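You operate a simulated robot arm through the tools that you are given. There is no shell and no other tool.

You run a simulated robot arm. Do the job below in one go: nothing can be reset, and whatever is moved stays where it is left.

TASK
Wind the table clock and set it to 20 minutes past ten.
Fine: stop it with the red slider ahead of the setting; wind the grey wheel all the way; start it again last.

Only the result counts: the job must be done as asked and must still hold three seconds after the hand-in. Knocking over, shifting, dropping, spilling or breaking anything else fails it.

THE ROBOT
A 5-joint arm with a two-finger parallel gripper, fixed in place. Base frame: the origin is at the foot of the arm, x ahead of it, y to its left, z up; the work surface is at about z = 0. Units: mm, rad, N and s.
With the tool pointing down near the work surface it reaches from about 260 to 600 mm from the base axis. Its first joint turns from -1.152 to 1.152 rad. The tool tilts only in the upright plane through the base axis and itself; it spins freely about its own axis. Payload 1.57 kg.
The TCP is the grasp point between the finger pads, 30 mm short of the fingertips. In the tool frame z runs along the fingers and y along their closing line. The gripper opens to 80 mm. The fingers are 17 mm wide and 12 mm thick; the gripper's body (40 by 82 mm) begins 80 mm behind the TCP.
Orientation is that of the tool frame in the base frame, as a unit quaternion [x, y, z, w]. With the fingers straight down and closing along the base's y, the tool's x points along the base's -x, its y along +y and its z along -z.

THE INTERFACE
- The arm moves only by the tool arm_command. Its argument "series" is a list that holds one entry, the list of rows, each a list of 7 numbers: the shift along the tool's x, y, z in mm, then the turn, a rotation vector about the tool's x, y, z in rad, then the opening in per cent of the stroke, from 0 (shut) to 100 (fully open). In form: [[[dx, dy, dz, wx, wy, wz, jaw], ...]]. A call has 1 to 20 rows; each row shifts and turns the commanded pose from where the row before left it, along the tool's axes as they then stand. Each row takes 0.2 s and may step no farther than 50 mm and 0.15 rad from the row before; otherwise, or with a gripper value out of range, the whole call is refused. Where a pose cannot be reached the arm comes as near as it can. A force on the tool above 40 N (or 10 N above the force at the start of the call, whichever is more), or a blocked arm, ends the call early, and 0.2 s more pass. The fingers move at their own pace (about 153 mm/s each) and stop on an object; they squeeze with about 22 N. The grip force told is the motor's: it shows also when the fingers shut on nothing. Time passes only in rows, and 0.2 s behind the last, so rows that do not move let the fingers close. The reply holds the time, the measured pose of the TCP, the force on the tool along the base axes, the opening and the grip force, in the units named above and with some noise, with the torque about the TCP (base axes, N m) and any sound that the robot's microphone picked up.
- Cameras (640 x 400 px; columns grow to the right, rows downward): "scene" is fixed at [30.1, 386.5, 535.7]; the picture's right is [-0.73, -0.69, 0.00], its down [-0.32, 0.34, -0.88] and it looks along [0.61, -0.64, -0.47] (base axes); focal length 347 px, centre (320, 200). "wrist" rides on the gripper at [72, -7, -122] in the tool frame; the picture's right is [0.09, 1.00, 0.00], its down [-0.84, 0.08, -0.54] and it looks along [-0.54, 0.05, 0.84] (tool axes); focal length 238 px, centre (320, 200). There is no depth. A picture from a camera that has moved, and an enlarged one, comes with that camera's place and axes in the base frame and with its lens. The place of the scene camera against the robot may be out by one fixed shift of up to 18 mm in any direction.
- get_image(camera): a new picture of that camera. The clock stands still meanwhile.
- close_up(camera, box): a new picture of the part [left, top, right, bottom] of that camera's present view, enlarged. The clock stands still meanwhile.
- job_done(): hands the job in; it is judged then, once.

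Nothing tells you positions but the pictures and the camera data. Unless the task says otherwise, let go and move clear before handing in.

The tools are called as a command line: name --argument value ..., lists and objects as JSON in quotes. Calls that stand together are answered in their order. arm_command: Moves the arm, as the interface text tells. Its arguments: {"type":"object","properties":{"series":{"type":"array"}},"required":["series"]} The other tools are called the same way: get_image (camera) takes a picture; close_up (camera, box) takes an enlarged picture of a part of a camera's view; job_done () hands the job in.

At the start:

```text
t: 0.0
eef_pos: [373.4, 96.8, 345.5]
ee_rot: [0.0, 1.0, 0.001, 0.0]
ft_force: [-0.5, -0.4, 0.6]
moment: [0.02, -0.02, -0.02]
grip_width: 80.0
grip_force: 0.1
```

scene: 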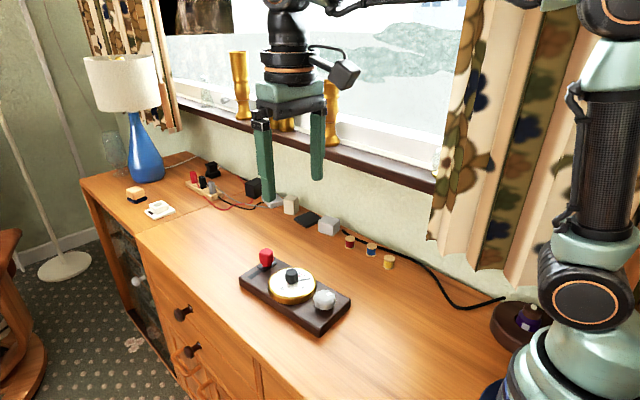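
wrist: 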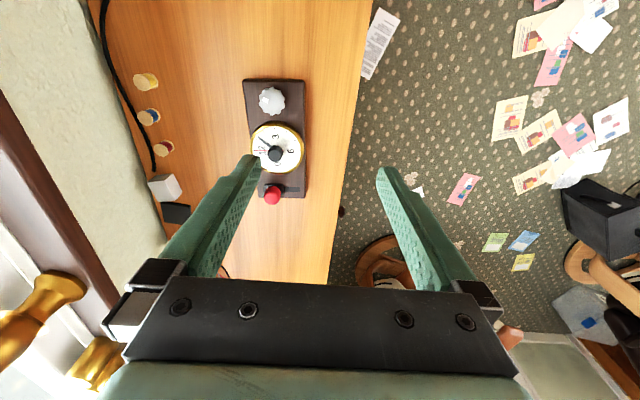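

I see a dark base board with a grey wheel, a clock dial with a black knob, and a red slider. I'll take enlarged views first to locate them before moving.

close_up --camera "scene" --box '[220, 230, 370, 340]'

close_up --camera "wrist" --box '[220, 70, 340, 210]'

```text
3.64 times, centred on (295, 285) of scene
camera zoom: at [30.1, 386.5, 535.7], right [-0.73, -0.69, 0.0], down [-0.32, 0.34, -0.88], along [0.61, -0.64, -0.47], focal length 1261 px, centre (411, -109)
```

zoom: 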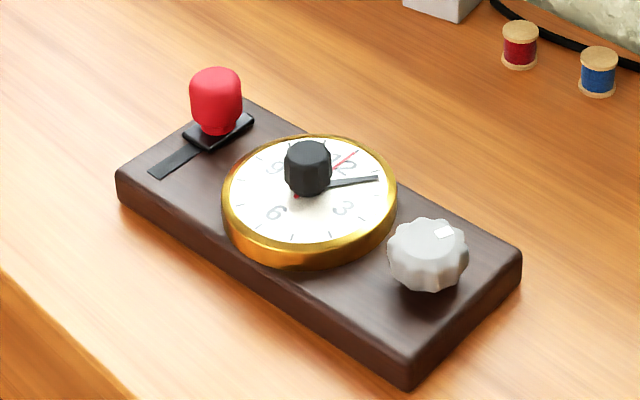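

```text
2.86 times, centred on (280, 140) of wrist
camera zoom: at [301.6, 91.1, 467.9], right [-0.09, 1.0, 0.0], down [0.84, 0.08, 0.54], along [0.54, 0.05, -0.84], focal length 681 px, centre (434, 371)
```

zoom: 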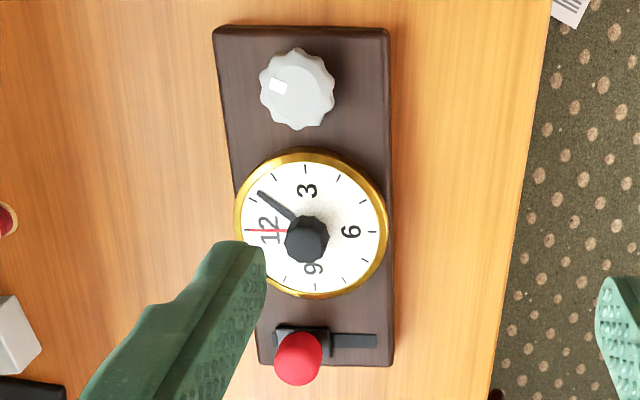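

The clock dial looks to be around x≈476, y≈23, the wheel around x≈384, and the red slider around x≈560. I'll move the hand above the board for a better view and see whether the red hand moves with time.

arm_command --series '[[[-19, -24, 15, 0, 0, 0, 100], [-19, -24, 15, 0, 0, 0, 100], [-19, -24, 15, 0, 0, 0, 100], [0, 0, 0, 0, 0, 0, 100]]]'

get_image --camera "wrist"

close_up --camera "scene" --box '[230, 240, 360, 335]'

```text
t: 1.0
eef_pos: [432.7, 25.1, 299.5]
ee_rot: [0.001, 1.0, 0.0, 0.0]
ft_force: [0.2, -0.1, 0.5]
moment: [0.03, 0.04, 0.01]
grip_width: 80.0
grip_force: 0.0
```

```text
taken
camera wrist: at [359.8, 19.8, 421.5], right [-0.09, 1.0, 0.0], down [0.84, 0.08, 0.54], along [0.54, 0.05, -0.84], focal length 238 px, centre (320, 200)
```

wrist: 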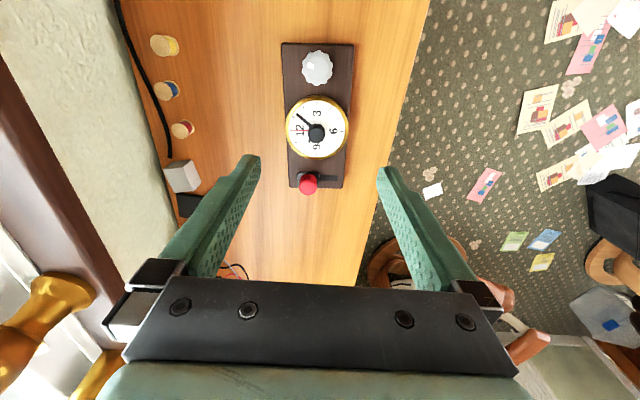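

```text
4.21 times, centred on (295, 288) of scene
camera zoom: at [30.1, 386.5, 535.7], right [-0.73, -0.69, 0.0], down [-0.32, 0.34, -0.88], along [0.61, -0.64, -0.47], focal length 1460 px, centre (425, -168)
```

zoom: 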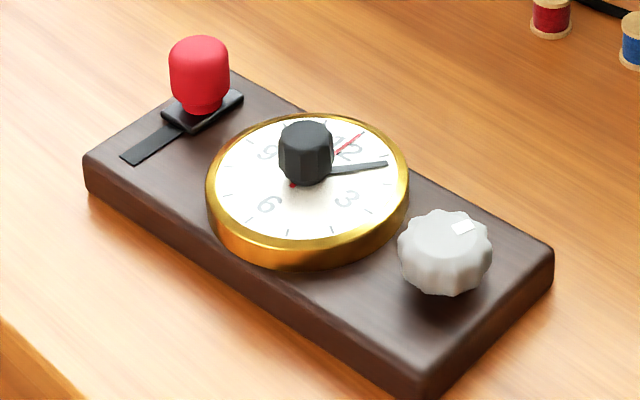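

close_up --camera "wrist" --box '[260, 30, 380, 205]'

close_up --camera "wrist" --box '[280, 90, 356, 165]'

close_up --camera "scene" --box '[260, 260, 325, 310]'

```text
2.29 times, centred on (320, 118) of wrist
camera zoom: at [359.8, 19.8, 421.5], right [-0.09, 1.0, 0.0], down [0.84, 0.08, 0.54], along [0.54, 0.05, -0.84], focal length 545 px, centre (320, 389)
```

zoom: 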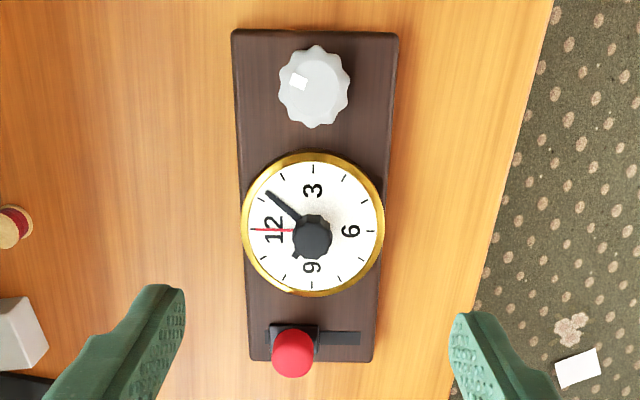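

```text
5.33 times, centred on (318, 128) of wrist
camera zoom: at [359.8, 19.8, 421.5], right [-0.09, 1.0, 0.0], down [0.84, 0.08, 0.54], along [0.54, 0.05, -0.84], focal length 1271 px, centre (331, 587)
```

zoom: 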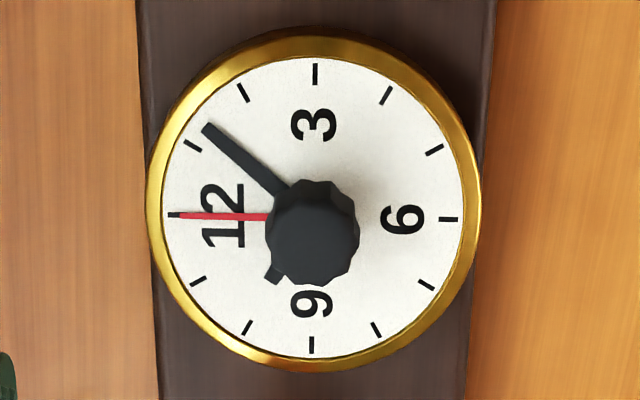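

```text
8.00 times, centred on (292, 285) of scene
camera zoom: at [30.1, 386.5, 535.7], right [-0.73, -0.69, 0.0], down [-0.32, 0.34, -0.88], along [0.61, -0.64, -0.47], focal length 2774 px, centre (540, -480)
```

zoom: 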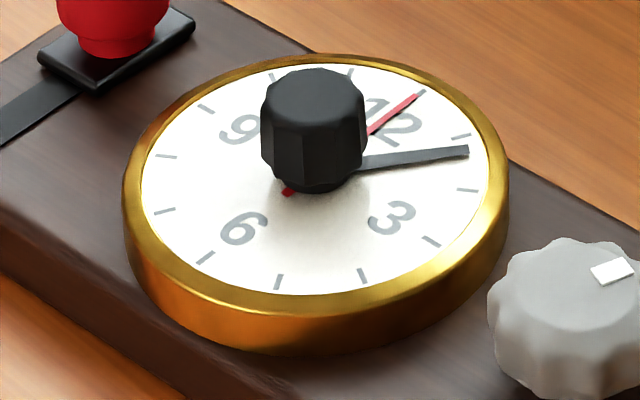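

The clock has a short hour hand near 10 and a minute hand at about 7 minutes, with the red second hand at 12. I'll let a few seconds pass and check whether anything runs.

arm_command --series '[[[0, 0, 0, 0, 0, 0, 100], [0, 0, 0, 0, 0, 0, 100], [0, 0, 0, 0, 0, 0, 100], [0, 0, 0, 0, 0, 0, 100], [0, 0, 0, 0, 0, 0, 100], [0, 0, 0, 0, 0, 0, 100], [0, 0, 0, 0, 0, 0, 100], [0, 0, 0, 0, 0, 0, 100], [0, 0, 0, 0, 0, 0, 100], [0, 0, 0, 0, 0, 0, 100]]]'

close_up --camera "wrist" --box '[280, 90, 356, 165]'

close_up --camera "scene" --box '[230, 240, 290, 290]'

close_up --camera "scene" --box '[290, 270, 360, 335]'

```text
t: 3.2
eef_pos: [431.3, 26.8, 300.5]
ee_rot: [0.0, 1.0, 0.0, 0.001]
ft_force: [0.3, -0.4, 0.0]
moment: [-0.03, 0.03, 0.03]
grip_width: 79.8
grip_force: 0.1
```

```text
5.33 times, centred on (318, 128) of wrist
camera zoom: at [359.6, 20.1, 421.6], right [-0.09, 1.0, 0.0], down [0.84, 0.08, 0.54], along [0.54, 0.05, -0.84], focal length 1271 px, centre (331, 587)
```

zoom: 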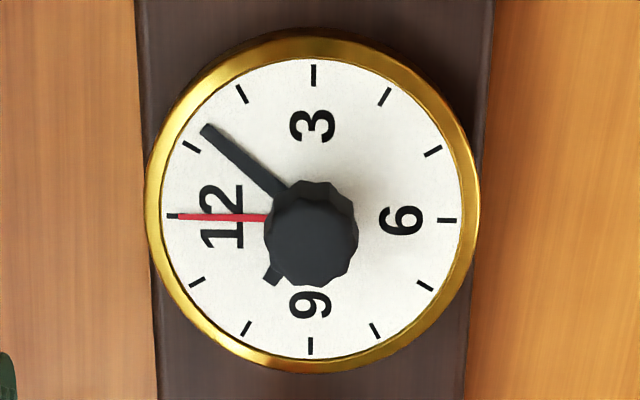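

```text
8.00 times, centred on (260, 265) of scene
camera zoom: at [30.1, 386.5, 535.7], right [-0.73, -0.69, 0.0], down [-0.32, 0.34, -0.88], along [0.61, -0.64, -0.47], focal length 2774 px, centre (800, -320)
```

zoom: 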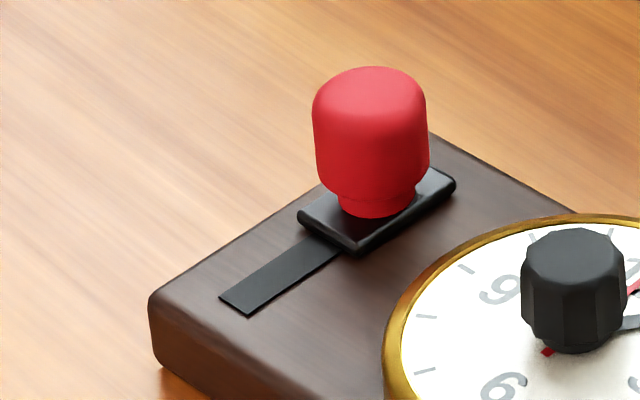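

```text
6.15 times, centred on (325, 302) of scene
camera zoom: at [30.1, 386.5, 535.7], right [-0.73, -0.69, 0.0], down [-0.32, 0.34, -0.88], along [0.61, -0.64, -0.47], focal length 2134 px, centre (289, -431)
```

zoom: 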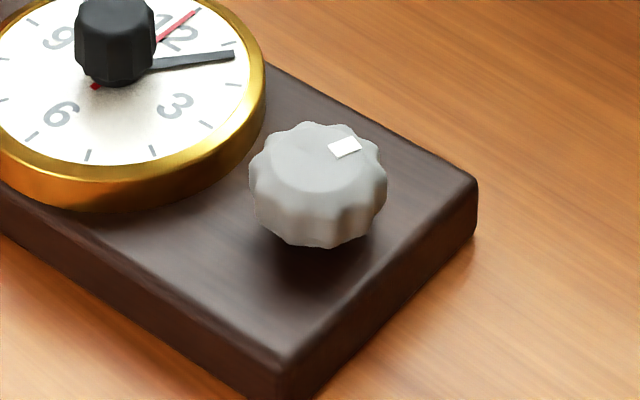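

Nothing is running (likely run down). Before touching anything I'll take a lower, more oblique view to triangulate the heights of the wheel, knob and slider.

arm_command --series '[[[25, 0, 35, 0, 0, 0, 100], [25, 0, 35, 0, 0, 0, 100], [25, 0, 35, 0, 0, 0, 100], [25, 0, 35, 0, 0, 0, 100], [0, 0, 0, 0, 0, 0, 100]]]'

get_image --camera "wrist"

close_up --camera "wrist" --box '[240, 40, 400, 200]'

```text
t: 4.4
eef_pos: [329.7, 25.5, 158.8]
ee_rot: [0.0, 1.0, -0.001, 0.001]
ft_force: [0.1, 0.9, 0.3]
moment: [0.01, -0.03, 0.02]
grip_width: 79.8
grip_force: 0.0
```

```text
taken
camera wrist: at [258.2, 18.8, 280.1], right [-0.09, 1.0, 0.0], down [0.84, 0.08, 0.54], along [0.54, 0.05, -0.84], focal length 238 px, centre (320, 200)
```

wrist: 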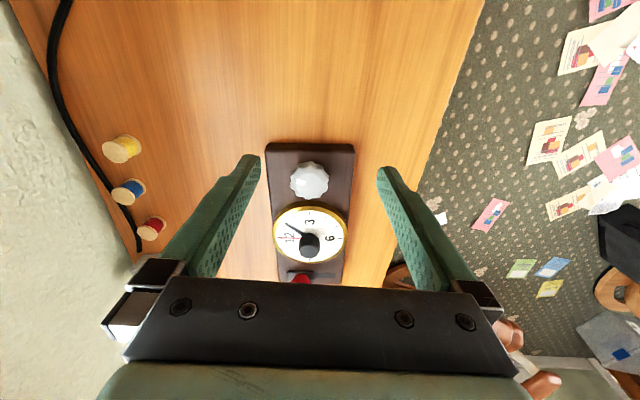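

```text
2.50 times, centred on (320, 120) of wrist
camera zoom: at [258.2, 18.8, 280.1], right [-0.09, 1.0, 0.0], down [0.84, 0.08, 0.54], along [0.54, 0.05, -0.84], focal length 596 px, centre (320, 400)
```

zoom: 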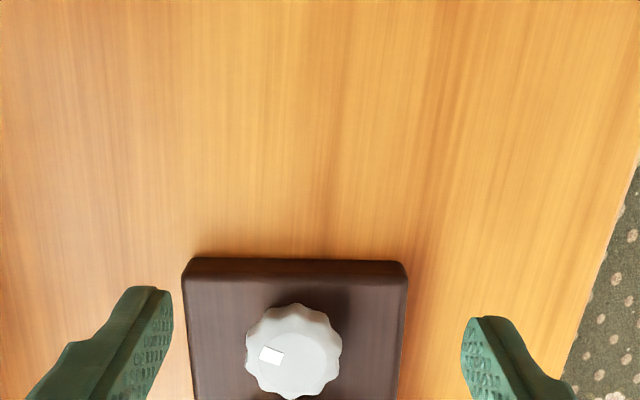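

close_up --camera "wrist" --box '[250, 130, 370, 205]'

close_up --camera "wrist" --box '[260, 195, 360, 285]'

```text
5.33 times, centred on (310, 168) of wrist
camera zoom: at [258.2, 18.8, 280.1], right [-0.09, 1.0, 0.0], down [0.84, 0.08, 0.54], along [0.54, 0.05, -0.84], focal length 1271 px, centre (373, 373)
```

zoom: 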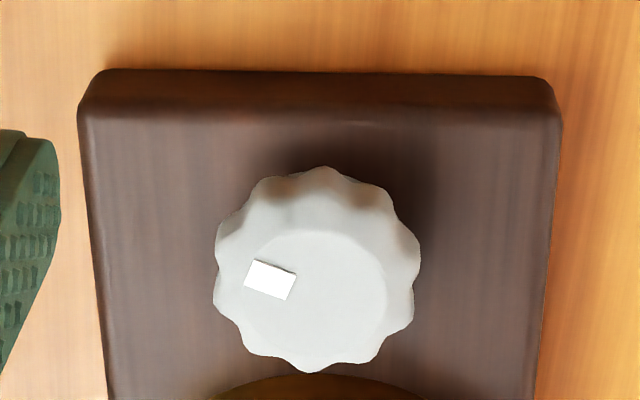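

```text
4.44 times, centred on (310, 240) of wrist
camera zoom: at [258.2, 18.8, 280.1], right [-0.09, 1.0, 0.0], down [0.84, 0.08, 0.54], along [0.54, 0.05, -0.84], focal length 1059 px, centre (364, 22)
```

zoom: 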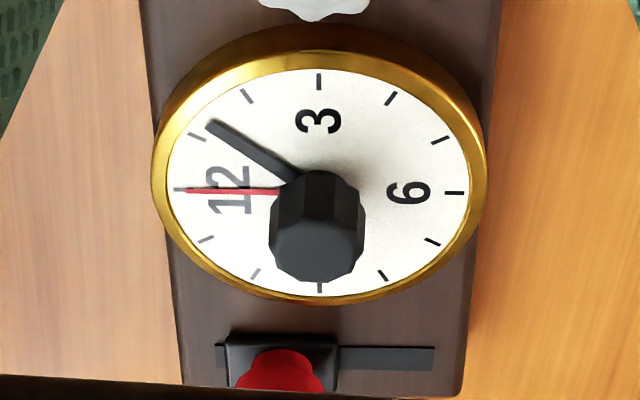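

Triangulated: board top z≈27, wheel at (384, 18) with top ≈55, dial centre (472, 25), knob top ≈67, slider at (561, 17) with top ≈63 and free travel toward +y. I'll move above the slider first.

arm_command --series '[[[-38, -1.5, 2, 0, 0, 0, 100], [-38, -1.5, 2, 0, 0, 0, 100], [-39, -1.5, 2, 0, 0, 0, 100], [-39, -1.5, 5, 0, 0, 0, 100], [-39, -1.5, 8, 0, 0, 0, 100], [-38, -1, 10, 0, 0, 0, 100], [0, 0, 0, 0, 0, 0, 100], [0, 0, 0, 0, 0, 0, 100]]]'

get_image --camera "wrist"

close_up --camera "scene" --box '[200, 180, 340, 300]'

```text
t: 6.2
eef_pos: [563.4, 17.0, 130.1]
ee_rot: [0.0, 1.0, 0.0, 0.0]
ft_force: [0.2, 0.3, 0.2]
moment: [0.01, -0.02, 0.0]
grip_width: 80.1
grip_force: 0.0
```

```text
taken
camera wrist: at [491.7, 10.5, 251.9], right [-0.09, 1.0, 0.0], down [0.84, 0.08, 0.54], along [0.54, 0.05, -0.84], focal length 238 px, centre (320, 200)
```

wrist: 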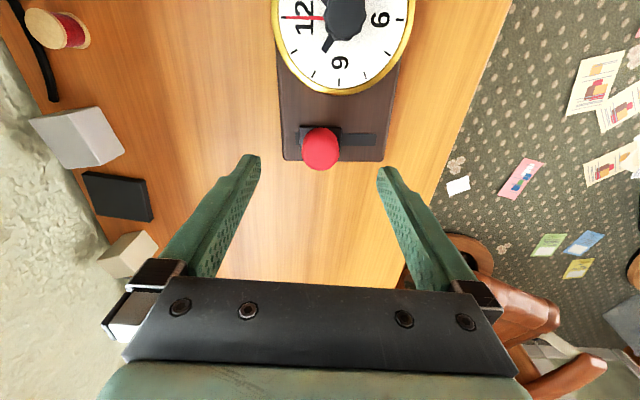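

```text
3.33 times, centred on (270, 240) of scene
camera zoom: at [30.1, 386.5, 535.7], right [-0.73, -0.69, 0.0], down [-0.32, 0.34, -0.88], along [0.61, -0.64, -0.47], focal length 1156 px, centre (487, 67)
```

zoom: 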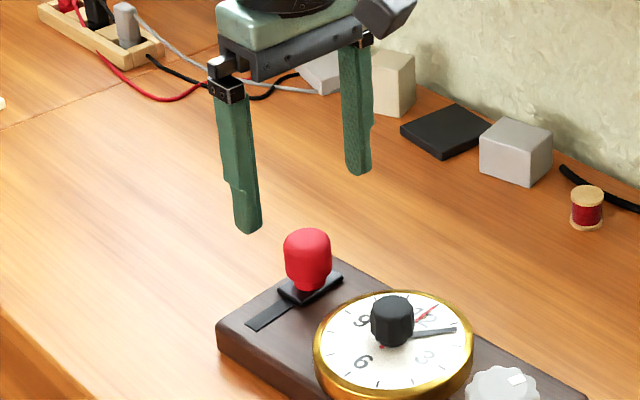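

The gripper is centred over the red slider. I'll descend so the fingers straddle it, then close along y.

arm_command --series '[[[1, 0, 15, 0, 0, 0, 100], [0, 0, 15, 0, 0, 0, 100], [0, 0, 15, 0, 0, 0, 100], [0, 0, 13, 0, 0, 0, 100], [0, 0, 0, 0, 0, 0, 100]]]'

get_image --camera "wrist"

close_up --camera "scene" --box '[200, 200, 340, 300]'

```text
t: 7.4
eef_pos: [562.1, 16.9, 74.5]
ee_rot: [0.0, 1.0, -0.001, 0.0]
ft_force: [-0.6, 0.5, 0.3]
moment: [-0.01, 0.01, -0.02]
grip_width: 80.1
grip_force: 0.1
```

```text
taken
camera wrist: at [490.3, 11.0, 195.7], right [-0.09, 1.0, 0.0], down [0.84, 0.08, 0.54], along [0.54, 0.05, -0.84], focal length 238 px, centre (320, 200)
```

wrist: 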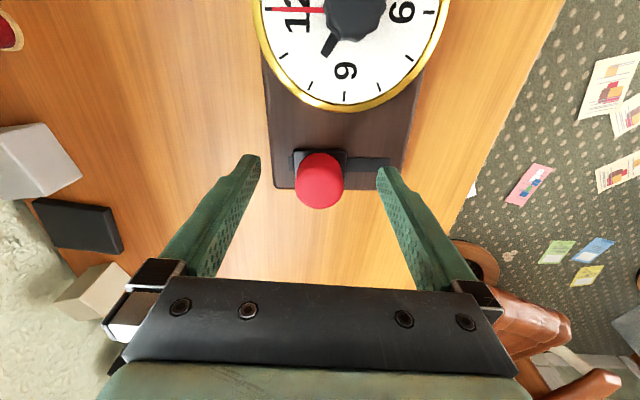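

```text
4.00 times, centred on (270, 250) of scene
camera zoom: at [30.1, 386.5, 535.7], right [-0.73, -0.69, 0.0], down [-0.32, 0.34, -0.88], along [0.61, -0.64, -0.47], focal length 1387 px, centre (520, 0)
```

zoom: 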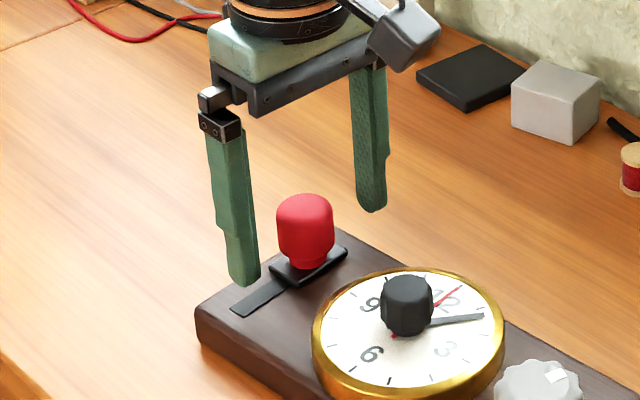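

The fingers straddle the red cap with tips at about z=44. I'll lower slightly and close on it.

arm_command --series '[[[1, 0, 4, 0, 0, 0, 100], [0, 0, 0, 0, 0, 0, 60], [0, 0, 0, 0, 0, 0, 45], [0, 0, 0, 0, 0, 0, 0], [0, 0, 0, 0, 0, 0, 0], [0, 0, 0, 0, 0, 0, 0]]]'

close_up --camera "scene" --box '[200, 200, 340, 300]'

```text
t: 8.8
eef_pos: [561.6, 17.3, 70.3]
ee_rot: [0.0, 1.0, 0.0, 0.0]
ft_force: [0.2, 0.5, -0.2]
moment: [0.17, 0.0, -0.05]
grip_width: 31.3
grip_force: 21.3
```

```text
4.00 times, centred on (270, 250) of scene
camera zoom: at [30.1, 386.5, 535.7], right [-0.73, -0.69, 0.0], down [-0.32, 0.34, -0.88], along [0.61, -0.64, -0.47], focal length 1387 px, centre (520, 0)
```

zoom: 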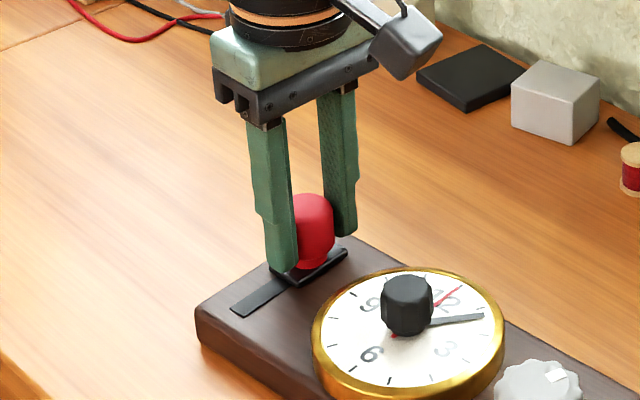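

Gripped at 31 mm width. I'll slide it toward +y along the slot in small steps, watching force.

arm_command --series '[[[0.3, 4, 0, 0, 0, 0, 0], [0.3, 4, 0, 0, 0, 0, 0], [0.3, 4, 0, 0, 0, 0, 0], [0, 0, 0, 0, 0, 0, 0]]]'

close_up --camera "scene" --box '[200, 200, 340, 300]'

```text
t: 9.8
eef_pos: [558.8, 28.6, 71.1]
ee_rot: [0.0, 1.0, 0.0, 0.0]
ft_force: [4.5, -0.9, -0.3]
moment: [0.22, -0.24, 0.0]
grip_width: 31.3
grip_force: 22.3
```

```text
4.00 times, centred on (270, 250) of scene
camera zoom: at [30.1, 386.6, 535.7], right [-0.73, -0.69, 0.0], down [-0.32, 0.34, -0.88], along [0.61, -0.64, -0.47], focal length 1387 px, centre (520, 0)
```

zoom: 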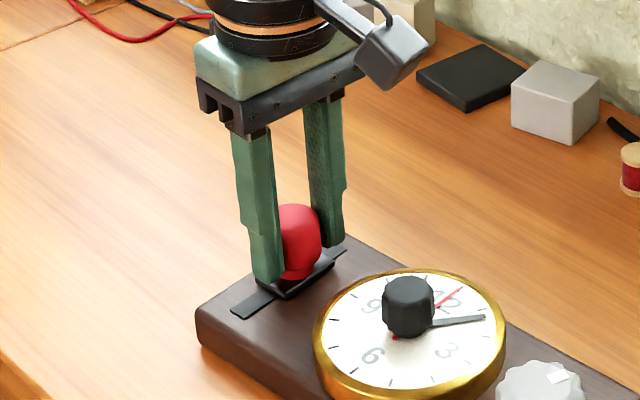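

The slider follows easily. I'll continue in +y with a tiny +x correction to relieve the side force.

arm_command --series '[[[-0.3, 3, 0, 0, 0, 0, 0], [0, 3, 0, 0, 0, 0, 0], [0, 3, 0, 0, 0, 0, 0], [0, 0, 0, 0, 0, 0, 0]]]'

close_up --camera "scene" --box '[200, 200, 340, 300]'

```text
t: 10.8
eef_pos: [558.3, 38.3, 71.9]
ee_rot: [0.001, 1.0, -0.001, -0.002]
ft_force: [-12.0, -1.4, 11.4]
moment: [0.29, 0.2, -0.17]
grip_width: 31.0
grip_force: 22.0
```

```text
4.00 times, centred on (270, 250) of scene
camera zoom: at [30.0, 386.5, 535.7], right [-0.73, -0.69, 0.0], down [-0.32, 0.34, -0.88], along [0.61, -0.64, -0.47], focal length 1387 px, centre (520, 0)
```

zoom: 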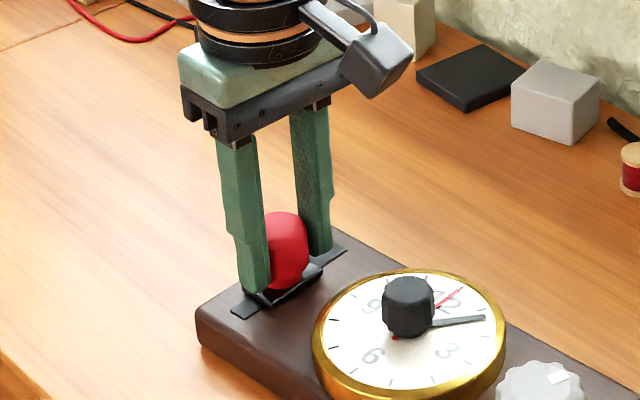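

The x force turned to −12 N, so the slot slants slightly toward −x; I'll correct for it and continue.

arm_command --series '[[[1.0, 0, 0, 0, 0, 0, 0], [0.2, 2, 0, 0, 0, 0, 0], [0.2, 2, 0, 0, 0, 0, 0], [0, 0, 0, 0, 0, 0, 0]]]'

close_up --camera "scene" --box '[200, 200, 340, 300]'

```text
t: 11.8
eef_pos: [558.5, 41.3, 70.6]
ee_rot: [0.0, 1.0, 0.0, 0.0]
ft_force: [-1.4, -1.5, 0.4]
moment: [-0.27, -0.04, -0.09]
grip_width: 31.0
grip_force: 21.5
```

```text
4.00 times, centred on (270, 250) of scene
camera zoom: at [30.1, 386.6, 535.7], right [-0.73, -0.69, 0.0], down [-0.32, 0.34, -0.88], along [0.61, -0.64, -0.47], focal length 1387 px, centre (520, 0)
```

zoom: 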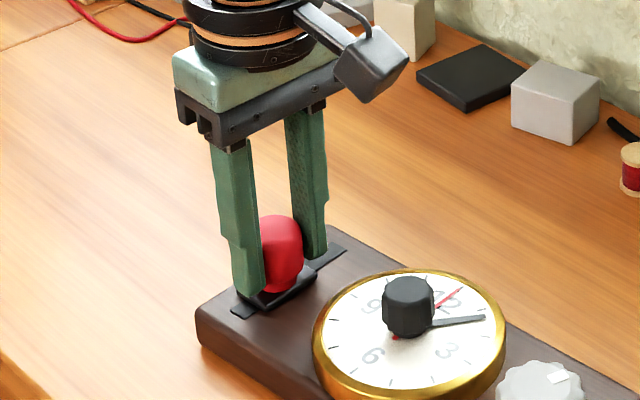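

Forces are back to zero. I'll continue to the end of the travel.

arm_command --series '[[[0.15, 2, 0, 0, 0, 0, 0], [0.15, 2, 0, 0, 0, 0, 0], [0.15, 2, 0, 0, 0, 0, 0], [0, 0, 0, 0, 0, 0, 0]]]'

close_up --camera "scene" --box '[200, 200, 340, 300]'

```text
t: 12.8
eef_pos: [557.6, 47.7, 71.1]
ee_rot: [0.001, 1.0, -0.001, -0.001]
ft_force: [-2.9, -0.9, -0.2]
moment: [0.28, -0.03, -0.12]
grip_width: 31.6
grip_force: 21.8
```

```text
4.00 times, centred on (270, 250) of scene
camera zoom: at [30.1, 386.5, 535.7], right [-0.73, -0.69, 0.0], down [-0.32, 0.34, -0.88], along [0.61, -0.64, -0.47], focal length 1387 px, centre (520, 0)
```

zoom: 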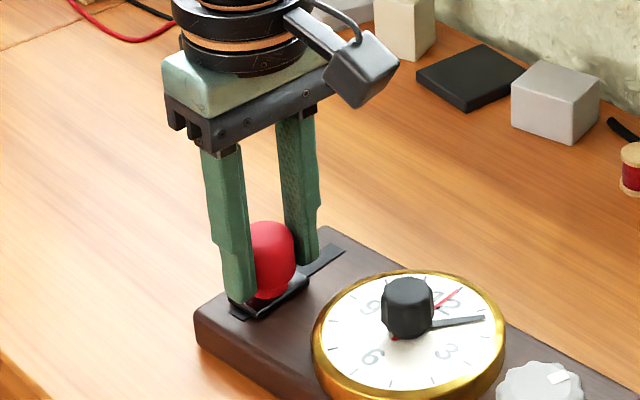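

The slider plate is nearly at the slot's +y end. A couple more 1 mm steps to find the stop.

arm_command --series '[[[0.2, 1, 0, 0, 0, 0, 0], [0.1, 1, 0, 0, 0, 0, 0], [0, 0, 0, 0, 0, 0, 0]]]'

```text
t: 13.6
eef_pos: [556.0, 51.9, 70.2]
ee_rot: [0.001, 1.0, 0.001, 0.0]
ft_force: [-0.1, -3.3, -0.6]
moment: [-0.4, 0.1, -0.08]
grip_width: 31.3
grip_force: 22.2
```

arm_command --series '[[[0.1, 1, 0, 0, 0, 0, 0], [0, 0, 0, 0, 0, 0, 0]]]'

close_up --camera "scene" --box '[220, 220, 320, 300]'

```text
t: 14.2
eef_pos: [556.4, 49.3, 70.2]
ee_rot: [0.001, 1.0, 0.0, 0.001]
ft_force: [-4.2, -8.3, 4.1]
moment: [-0.38, 0.21, -0.07]
grip_width: 31.5
grip_force: 22.1
```

```text
5.00 times, centred on (270, 260) of scene
camera zoom: at [30.1, 386.5, 535.7], right [-0.73, -0.69, 0.0], down [-0.32, 0.34, -0.88], along [0.61, -0.64, -0.47], focal length 1734 px, centre (570, -100)
```

zoom: 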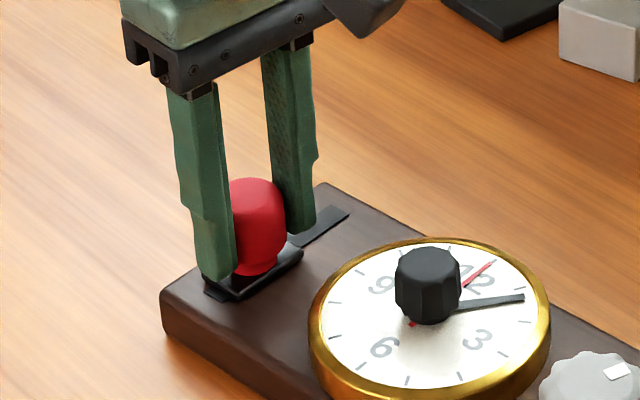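

The force along y is rising, so the slider is at its stop (y≈50). I'll relieve the push, open, rise and check.

arm_command --series '[[[0, -1.2, 0, 0, 0, 0, 0], [0, 0, 0, 0, 0, 0, 60], [0, 0, 0, 0, 0, 0, 100], [0, 0, 0, 0, 0, 0, 100], [0, 0, -20, 0, 0, 0, 100], [0, 0, -30, 0, 0, 0, 100], [0, 0, -30, 0, 0, 0, 100], [0, 0, 0, 0, 0, 0, 100]]]'

get_image --camera "wrist"

close_up --camera "scene" --box '[220, 230, 360, 340]'

```text
t: 16.0
eef_pos: [556.8, 49.8, 151.3]
ee_rot: [0.0, 1.0, 0.0, 0.0]
ft_force: [-0.5, 0.1, -0.2]
moment: [0.01, -0.01, 0.01]
grip_width: 80.0
grip_force: 0.0
```

```text
taken
camera wrist: at [485.4, 43.4, 272.3], right [-0.09, 1.0, 0.0], down [0.84, 0.08, 0.54], along [0.54, 0.05, -0.84], focal length 238 px, centre (320, 200)
```

wrist: 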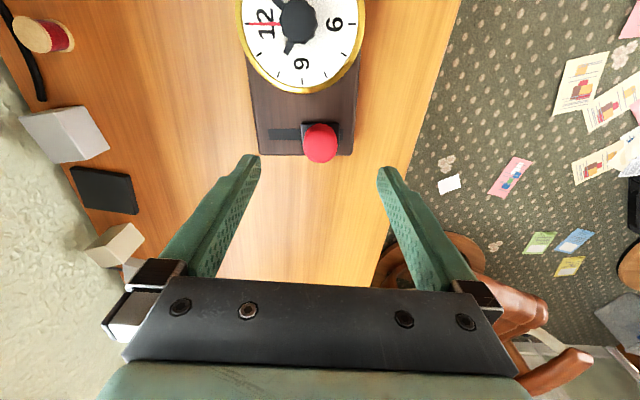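

```text
3.64 times, centred on (290, 285) of scene
camera zoom: at [30.1, 386.5, 535.7], right [-0.73, -0.69, 0.0], down [-0.32, 0.34, -0.88], along [0.61, -0.64, -0.47], focal length 1261 px, centre (429, -109)
```

zoom: 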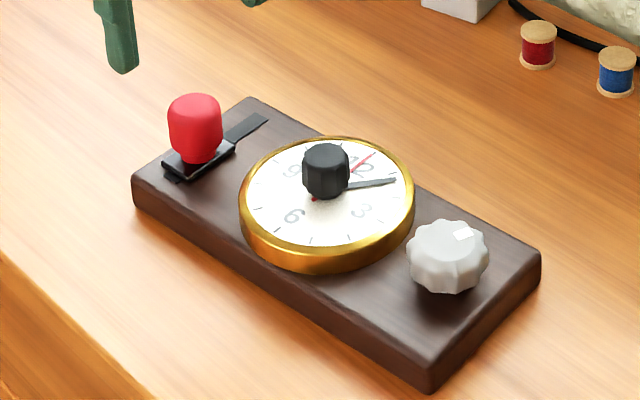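

The slider is now at its other end and the board has not moved. Next is the wheel; I'll look at its profile while moving above it.

arm_command --series '[[[43, -8, 0, 0, 0, 0, 100], [43, -8, 0, 0, 0, 0, 100], [43, -8, 0, 0, 0, 0, 100], [43, -8, 0, 0, 0, 0, 100], [0, 0, 0, 0, 0, 0, 100], [0, 0, 0, 0, 0, 0, 100]]]'

get_image --camera "wrist"

close_up --camera "scene" --box '[305, 280, 345, 315]'

```text
t: 17.4
eef_pos: [383.2, 19.5, 155.1]
ee_rot: [0.0, 1.0, 0.0, 0.0]
ft_force: [0.3, -0.2, 0.0]
moment: [-0.01, 0.03, -0.02]
grip_width: 80.0
grip_force: 0.1
```

```text
taken
camera wrist: at [311.7, 13.8, 276.4], right [-0.09, 1.0, 0.0], down [0.84, 0.08, 0.54], along [0.54, 0.05, -0.84], focal length 238 px, centre (320, 200)
```

wrist: 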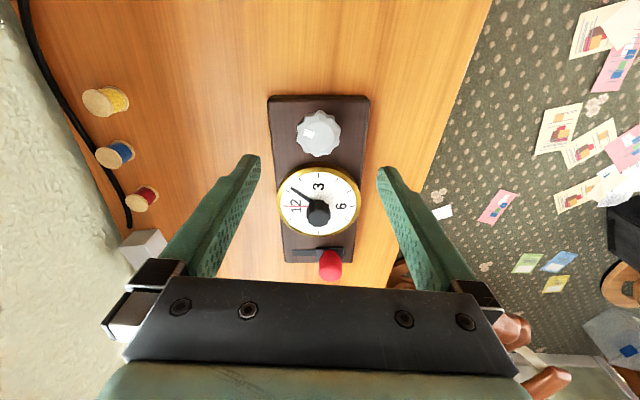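

```text
11.43 times, centred on (325, 298) of scene
camera zoom: at [30.1, 386.5, 535.7], right [-0.73, -0.69, 0.0], down [-0.32, 0.34, -0.88], along [0.61, -0.64, -0.47], focal length 3963 px, centre (263, -914)
```

zoom: 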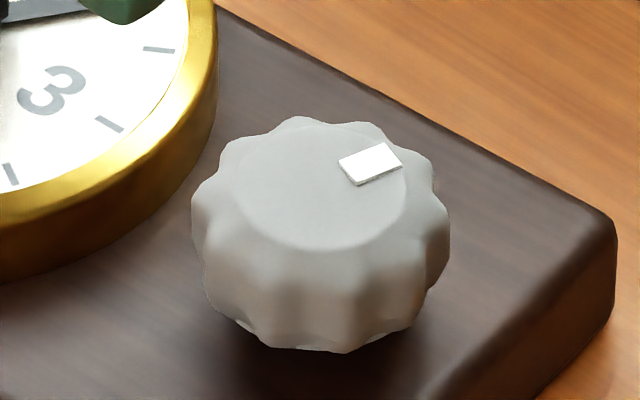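

close_up --camera "wrist" --box '[255, 85, 385, 215]'

close_up --camera "wrist" --box '[285, 105, 353, 165]'

```text
3.08 times, centred on (320, 150) of wrist
camera zoom: at [311.7, 13.8, 276.4], right [-0.09, 1.0, 0.0], down [0.84, 0.08, 0.54], along [0.54, 0.05, -0.84], focal length 733 px, centre (320, 354)
```

zoom: 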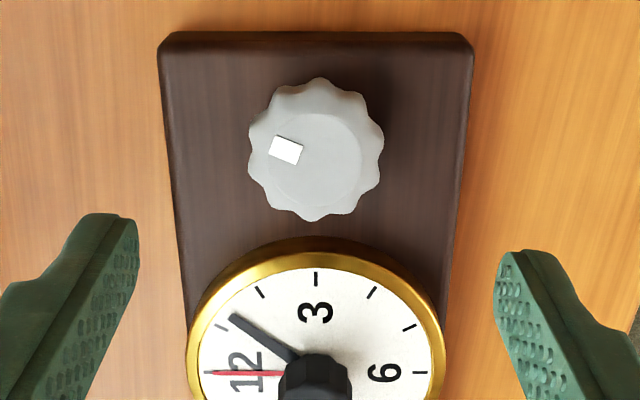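

```text
6.67 times, centred on (319, 135) of wrist
camera zoom: at [311.7, 13.8, 276.4], right [-0.09, 1.0, 0.0], down [0.84, 0.08, 0.54], along [0.54, 0.05, -0.84], focal length 1589 px, centre (327, 633)
```

zoom: 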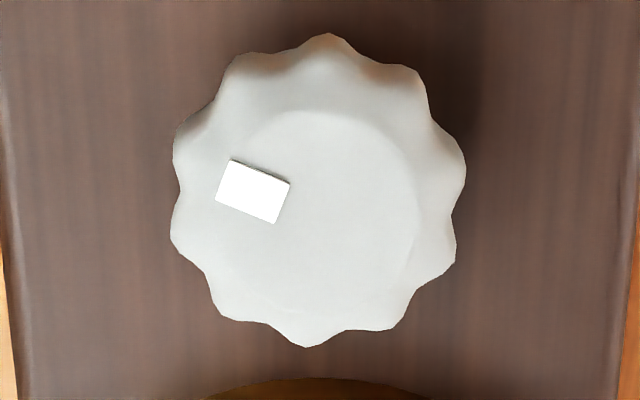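

The wheel centre is at about (383.5, 18.8), about 1 mm to −y of the tool axis. I'll pre-rotate the gripper counter-clockwise at height, narrow the opening to clear the dial ring, then descend.

arm_command --series '[[[0, -1, 0, 0, 0, 0, 80], [0, 0, 0, 0, 0, -0.14, 68], [0, 0, 0, 0, 0, -0.14, 68], [0, 0, 0, 0, 0, -0.14, 68], [0, 0, 0, 0, 0, -0.14, 68], [0, 0, 0, 0, 0, -0.14, 68], [0, 0, 0, 0, 0, -0.14, 68], [0, 0, 20, 0, 0, 0, 68], [0, 0, 20, 0, 0, 0, 68], [0, 0, 0, 0, 0, 0, 68], [0, 0, 0, 0, 0, 0, 68]]]'

get_image --camera "wrist"

close_up --camera "scene" --box '[250, 220, 370, 330]'

```text
t: 19.8
eef_pos: [383.4, 16.9, 110.5]
ee_rot: [-0.407, 0.913, 0.0, -0.002]
ft_force: [0.5, 0.4, -0.1]
moment: [-0.02, -0.05, -0.02]
grip_width: 54.4
grip_force: 0.1
```

```text
taken
camera wrist: at [341.0, -41.4, 233.4], right [-0.8, 0.6, 0.0], down [0.5, 0.67, 0.54], along [0.32, 0.43, -0.84], focal length 238 px, centre (320, 200)
```

wrist: 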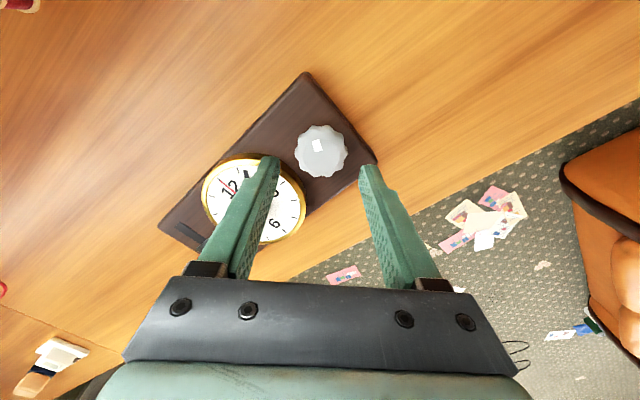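

```text
3.64 times, centred on (310, 275) of scene
camera zoom: at [30.1, 386.5, 535.7], right [-0.73, -0.69, 0.0], down [-0.32, 0.34, -0.88], along [0.61, -0.64, -0.47], focal length 1261 px, centre (356, -73)
```

zoom: 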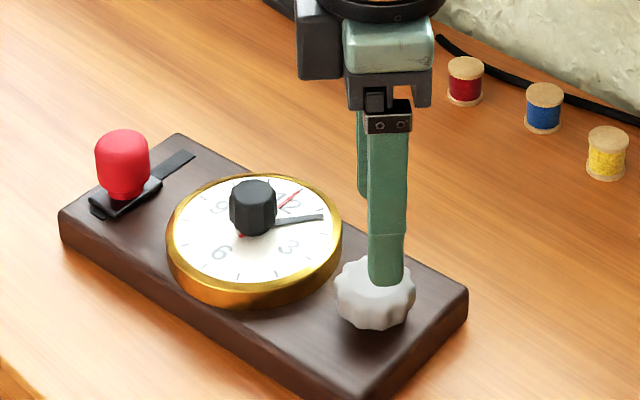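

close_up --camera "wrist" --box '[270, 110, 380, 190]'

```text
5.00 times, centred on (325, 150) of wrist
camera zoom: at [341.0, -41.4, 233.4], right [-0.8, 0.6, 0.0], down [0.5, 0.67, 0.54], along [0.32, 0.43, -0.84], focal length 1192 px, centre (295, 450)
```

zoom: 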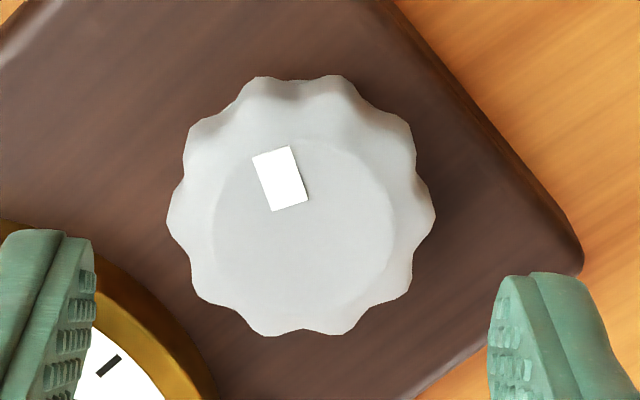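

The gripper axis is within about half a millimetre of the wheel centre. I'll descend and close on the wheel's fluted side.

arm_command --series '[[[0, 0, 14, 0, 0, 0, 68], [0, 0, 14, 0, 0, 0, 68], [0, 0, 11, 0, 0, 0, 68], [0, 0, 0, 0, 0, 0, 68], [0, 0, 0, 0, 0, 0, 50], [0, 0, 0, 0, 0, 0, 0], [0, 0, 0, 0, 0, 0, 0]]]'

close_up --camera "scene" --box '[270, 240, 370, 330]'

get_image --camera "wrist"

```text
t: 21.4
eef_pos: [384.0, 16.2, 72.0]
ee_rot: [-0.407, 0.913, 0.001, -0.001]
ft_force: [-6.5, 5.4, 0.9]
moment: [0.11, 0.26, 0.02]
grip_width: 42.8
grip_force: 22.2
```

```text
4.44 times, centred on (320, 285) of scene
camera zoom: at [30.1, 386.5, 535.7], right [-0.73, -0.69, 0.0], down [-0.32, 0.34, -0.88], along [0.61, -0.64, -0.47], focal length 1541 px, centre (320, -178)
```

zoom: 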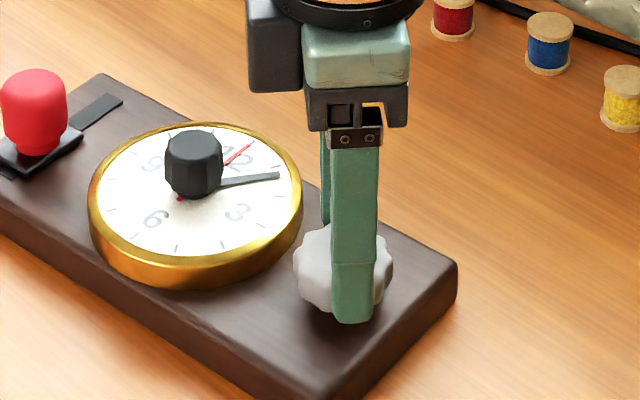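

```text
taken
camera wrist: at [341.1, -40.6, 193.7], right [-0.8, 0.6, 0.0], down [0.5, 0.67, 0.54], along [0.32, 0.43, -0.84], focal length 238 px, centre (320, 200)
```

wrist: 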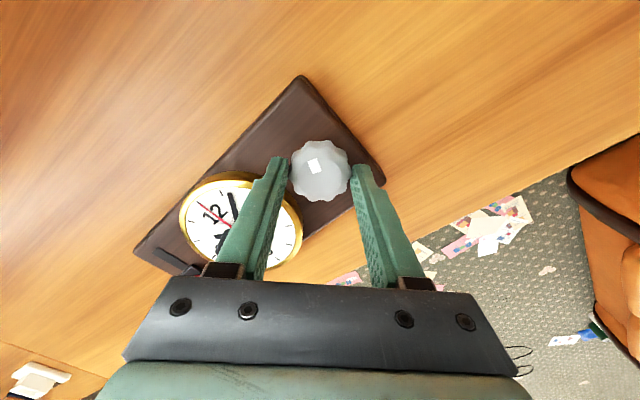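

Gripped at 42.8 mm with a slight off-centre push along the closing line; I'll shift 0.6 mm to relieve it and try a small clockwise turn.

arm_command --series '[[[0, 0.6, 0, 0, 0, 0, 0], [0, 0, 0, 0, 0, 0.1, 0], [0, 0, 0, 0, 0, 0.1, 0], [0, 0, 0, 0, 0, 0.1, 0], [0, 0, 0, 0, 0, 0, 0]]]'

close_up --camera "scene" --box '[270, 240, 370, 330]'

close_up --camera "wrist" --box '[260, 110, 380, 210]'

```text
t: 22.6
eef_pos: [383.8, 16.4, 71.2]
ee_rot: [-0.266, 0.964, 0.0, 0.0]
ft_force: [-10.4, 11.1, 20.8]
moment: [0.58, 0.44, 0.0]
grip_width: 42.6
grip_force: 21.6
```

```text
4.44 times, centred on (320, 285) of scene
camera zoom: at [30.0, 386.5, 535.7], right [-0.73, -0.69, 0.0], down [-0.32, 0.34, -0.88], along [0.61, -0.64, -0.47], focal length 1541 px, centre (320, -178)
```

zoom: 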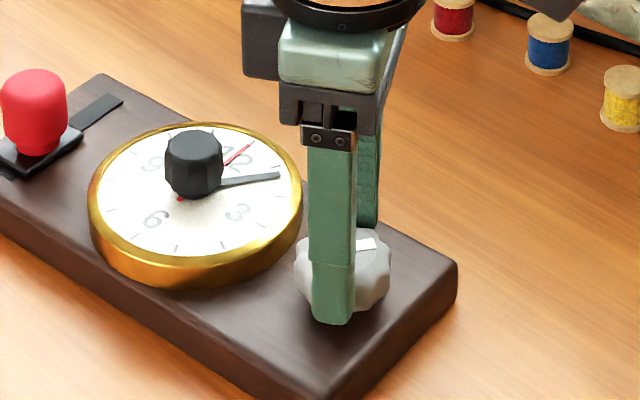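

```text
4.00 times, centred on (320, 160) of wrist
camera zoom: at [325.5, -25.0, 192.8], right [-0.59, 0.81, 0.0], down [0.68, 0.5, 0.54], along [0.44, 0.32, -0.84], focal length 953 px, centre (320, 360)
```

zoom: 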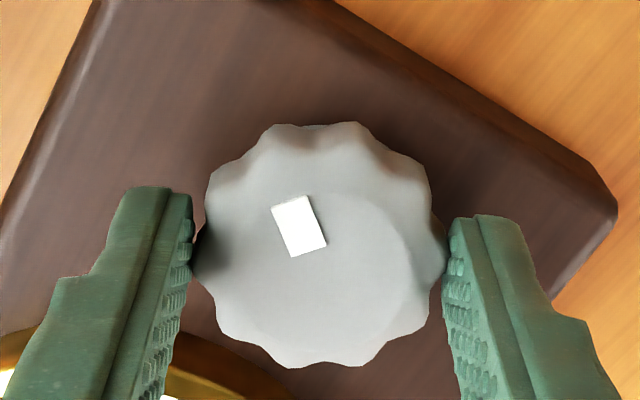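

The wheel turns with the gripper (the white mark followed). There is some residual force; I'll pause a moment and re-read before continuing.

arm_command --series '[[[0, 0, 0, 0, 0, 0, 0], [0, 0, 0, 0, 0, 0, 0]]]'

```text
t: 23.2
eef_pos: [383.0, 17.2, 71.6]
ee_rot: [-0.267, 0.964, 0.0, 0.001]
ft_force: [-8.9, 16.2, 20.1]
moment: [0.62, 0.52, 0.05]
grip_width: 42.8
grip_force: 22.0
```

The tool is being pushed up and toward its +y; I'll nudge it that way to relieve the load.

arm_command --series '[[[0, 0.5, -0.7, 0, 0, 0, 0], [0, 0, 0, 0, 0, 0, 0]]]'

```text
t: 23.8
eef_pos: [384.5, 15.8, 71.8]
ee_rot: [-0.267, 0.964, 0.0, 0.001]
ft_force: [3.0, 0.3, 0.1]
moment: [0.08, 0.13, 0.0]
grip_width: 42.5
grip_force: 21.6
```

Forces are now near zero. I'll continue turning clockwise.

arm_command --series '[[[0, 0, 0, 0, 0, 0.12, 0], [0, 0, 0, 0, 0, 0.12, 0], [0, 0, 0, 0, 0, 0.12, 0], [0, 0, 0, 0, 0, 0.12, 0], [0, 0, 0, 0, 0, 0, 0]]]'

close_up --camera "wrist" --box '[260, 110, 380, 210]'

```text
t: 25.0
eef_pos: [382.6, 17.4, 72.3]
ee_rot: [-0.03, 1.0, 0.0, 0.0]
ft_force: [1.6, 0.2, 0.1]
moment: [-0.18, 0.35, 0.01]
grip_width: 43.0
grip_force: 22.6
```

```text
4.00 times, centred on (320, 160) of wrist
camera zoom: at [312.2, 7.7, 193.3], right [-0.15, 0.99, 0.0], down [0.83, 0.13, 0.54], along [0.54, 0.08, -0.84], focal length 953 px, centre (320, 360)
```

zoom: 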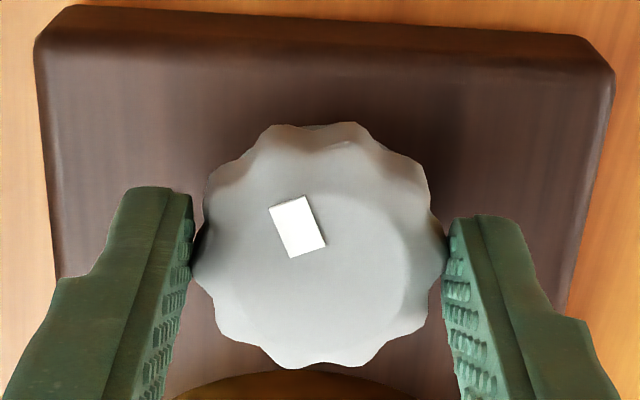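

The wheel is turning smoothly. I'll continue to about +48° of gripper angle.

arm_command --series '[[[0, 0, 0, 0, 0, 0.13, 0], [0, 0, 0, 0, 0, 0.13, 0], [0, 0, 0, 0, 0, 0.13, 0], [0, 0, 0, 0, 0, 0.13, 0], [0, 0, 0, 0, 0, 0.13, 0], [0, 0, 0, 0, 0, 0.13, 0], [0, 0, 0, 0, 0, 0.13, 0], [0, 0, 0, 0, 0, 0, 0]]]'

close_up --camera "wrist" --box '[260, 110, 380, 210]'

close_up --camera "scene" --box '[230, 230, 370, 340]'

```text
t: 26.8
eef_pos: [383.6, 16.9, 72.9]
ee_rot: [0.414, 0.91, -0.001, -0.001]
ft_force: [3.9, 0.4, 0.2]
moment: [-0.13, 0.19, -0.05]
grip_width: 42.6
grip_force: 22.2
```

```text
4.00 times, centred on (320, 160) of wrist
camera zoom: at [331.3, 67.7, 193.7], right [0.69, 0.72, 0.0], down [0.61, -0.58, 0.54], along [0.39, -0.37, -0.84], focal length 953 px, centre (320, 360)
```

zoom: 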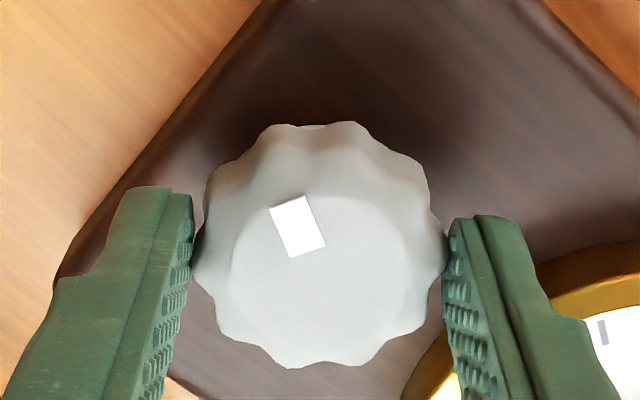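

```text
3.64 times, centred on (300, 285) of scene
camera zoom: at [30.1, 386.6, 535.7], right [-0.73, -0.69, 0.0], down [-0.32, 0.34, -0.88], along [0.61, -0.64, -0.47], focal length 1261 px, centre (393, -109)
```

zoom: 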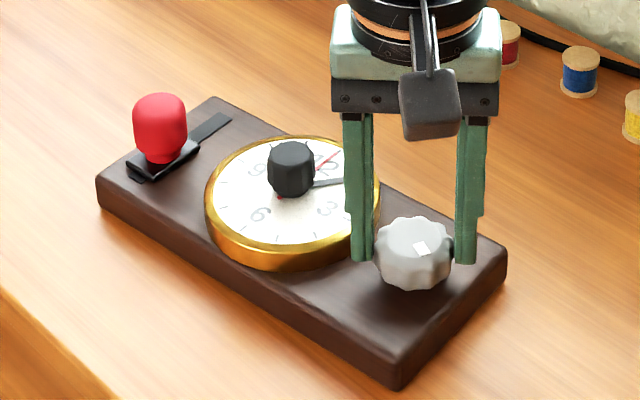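

Turned about 1.7 rad so far without a stop. There's about 5 mm clearance between finger and dial ring, so I'll keep turning without regrasping, watching forces.

arm_command --series '[[[0, 0, 0, 0, 0, 0.13, 0], [0, 0, 0, 0, 0, 0.13, 0], [0, 0, 0, 0, 0, 0.13, 0], [0, 0, 0, 0, 0, 0, 0]]]'

get_image --camera "wrist"

close_up --camera "scene" --box '[270, 250, 370, 330]'

```text
t: 27.8
eef_pos: [382.5, 16.7, 71.9]
ee_rot: [0.583, 0.812, -0.001, 0.0]
ft_force: [0.1, -0.7, -0.4]
moment: [-0.4, -0.16, 0.01]
grip_width: 42.6
grip_force: 22.3
```

```text
taken
camera wrist: at [354.5, 83.1, 193.7], right [0.91, 0.41, 0.0], down [0.34, -0.77, 0.54], along [0.22, -0.5, -0.84], focal length 238 px, centre (320, 200)
```

wrist: 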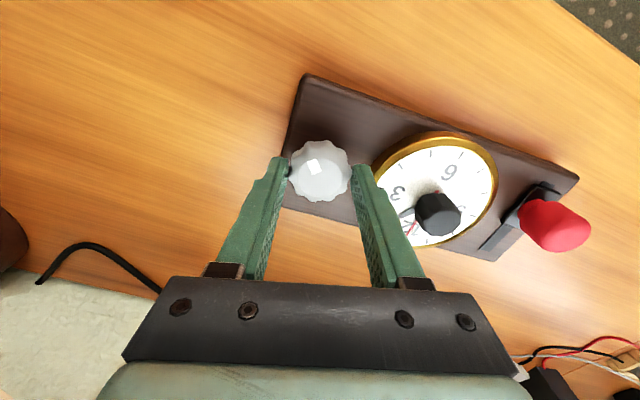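

```text
5.00 times, centred on (320, 290) of scene
camera zoom: at [30.1, 386.6, 535.7], right [-0.73, -0.69, 0.0], down [-0.32, 0.34, -0.88], along [0.61, -0.64, -0.47], focal length 1734 px, centre (320, -250)
```

zoom: 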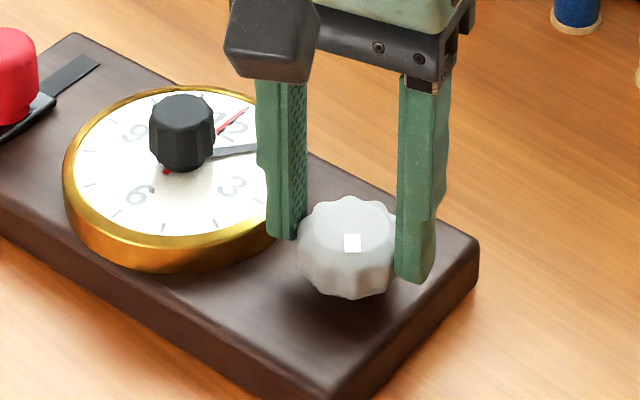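

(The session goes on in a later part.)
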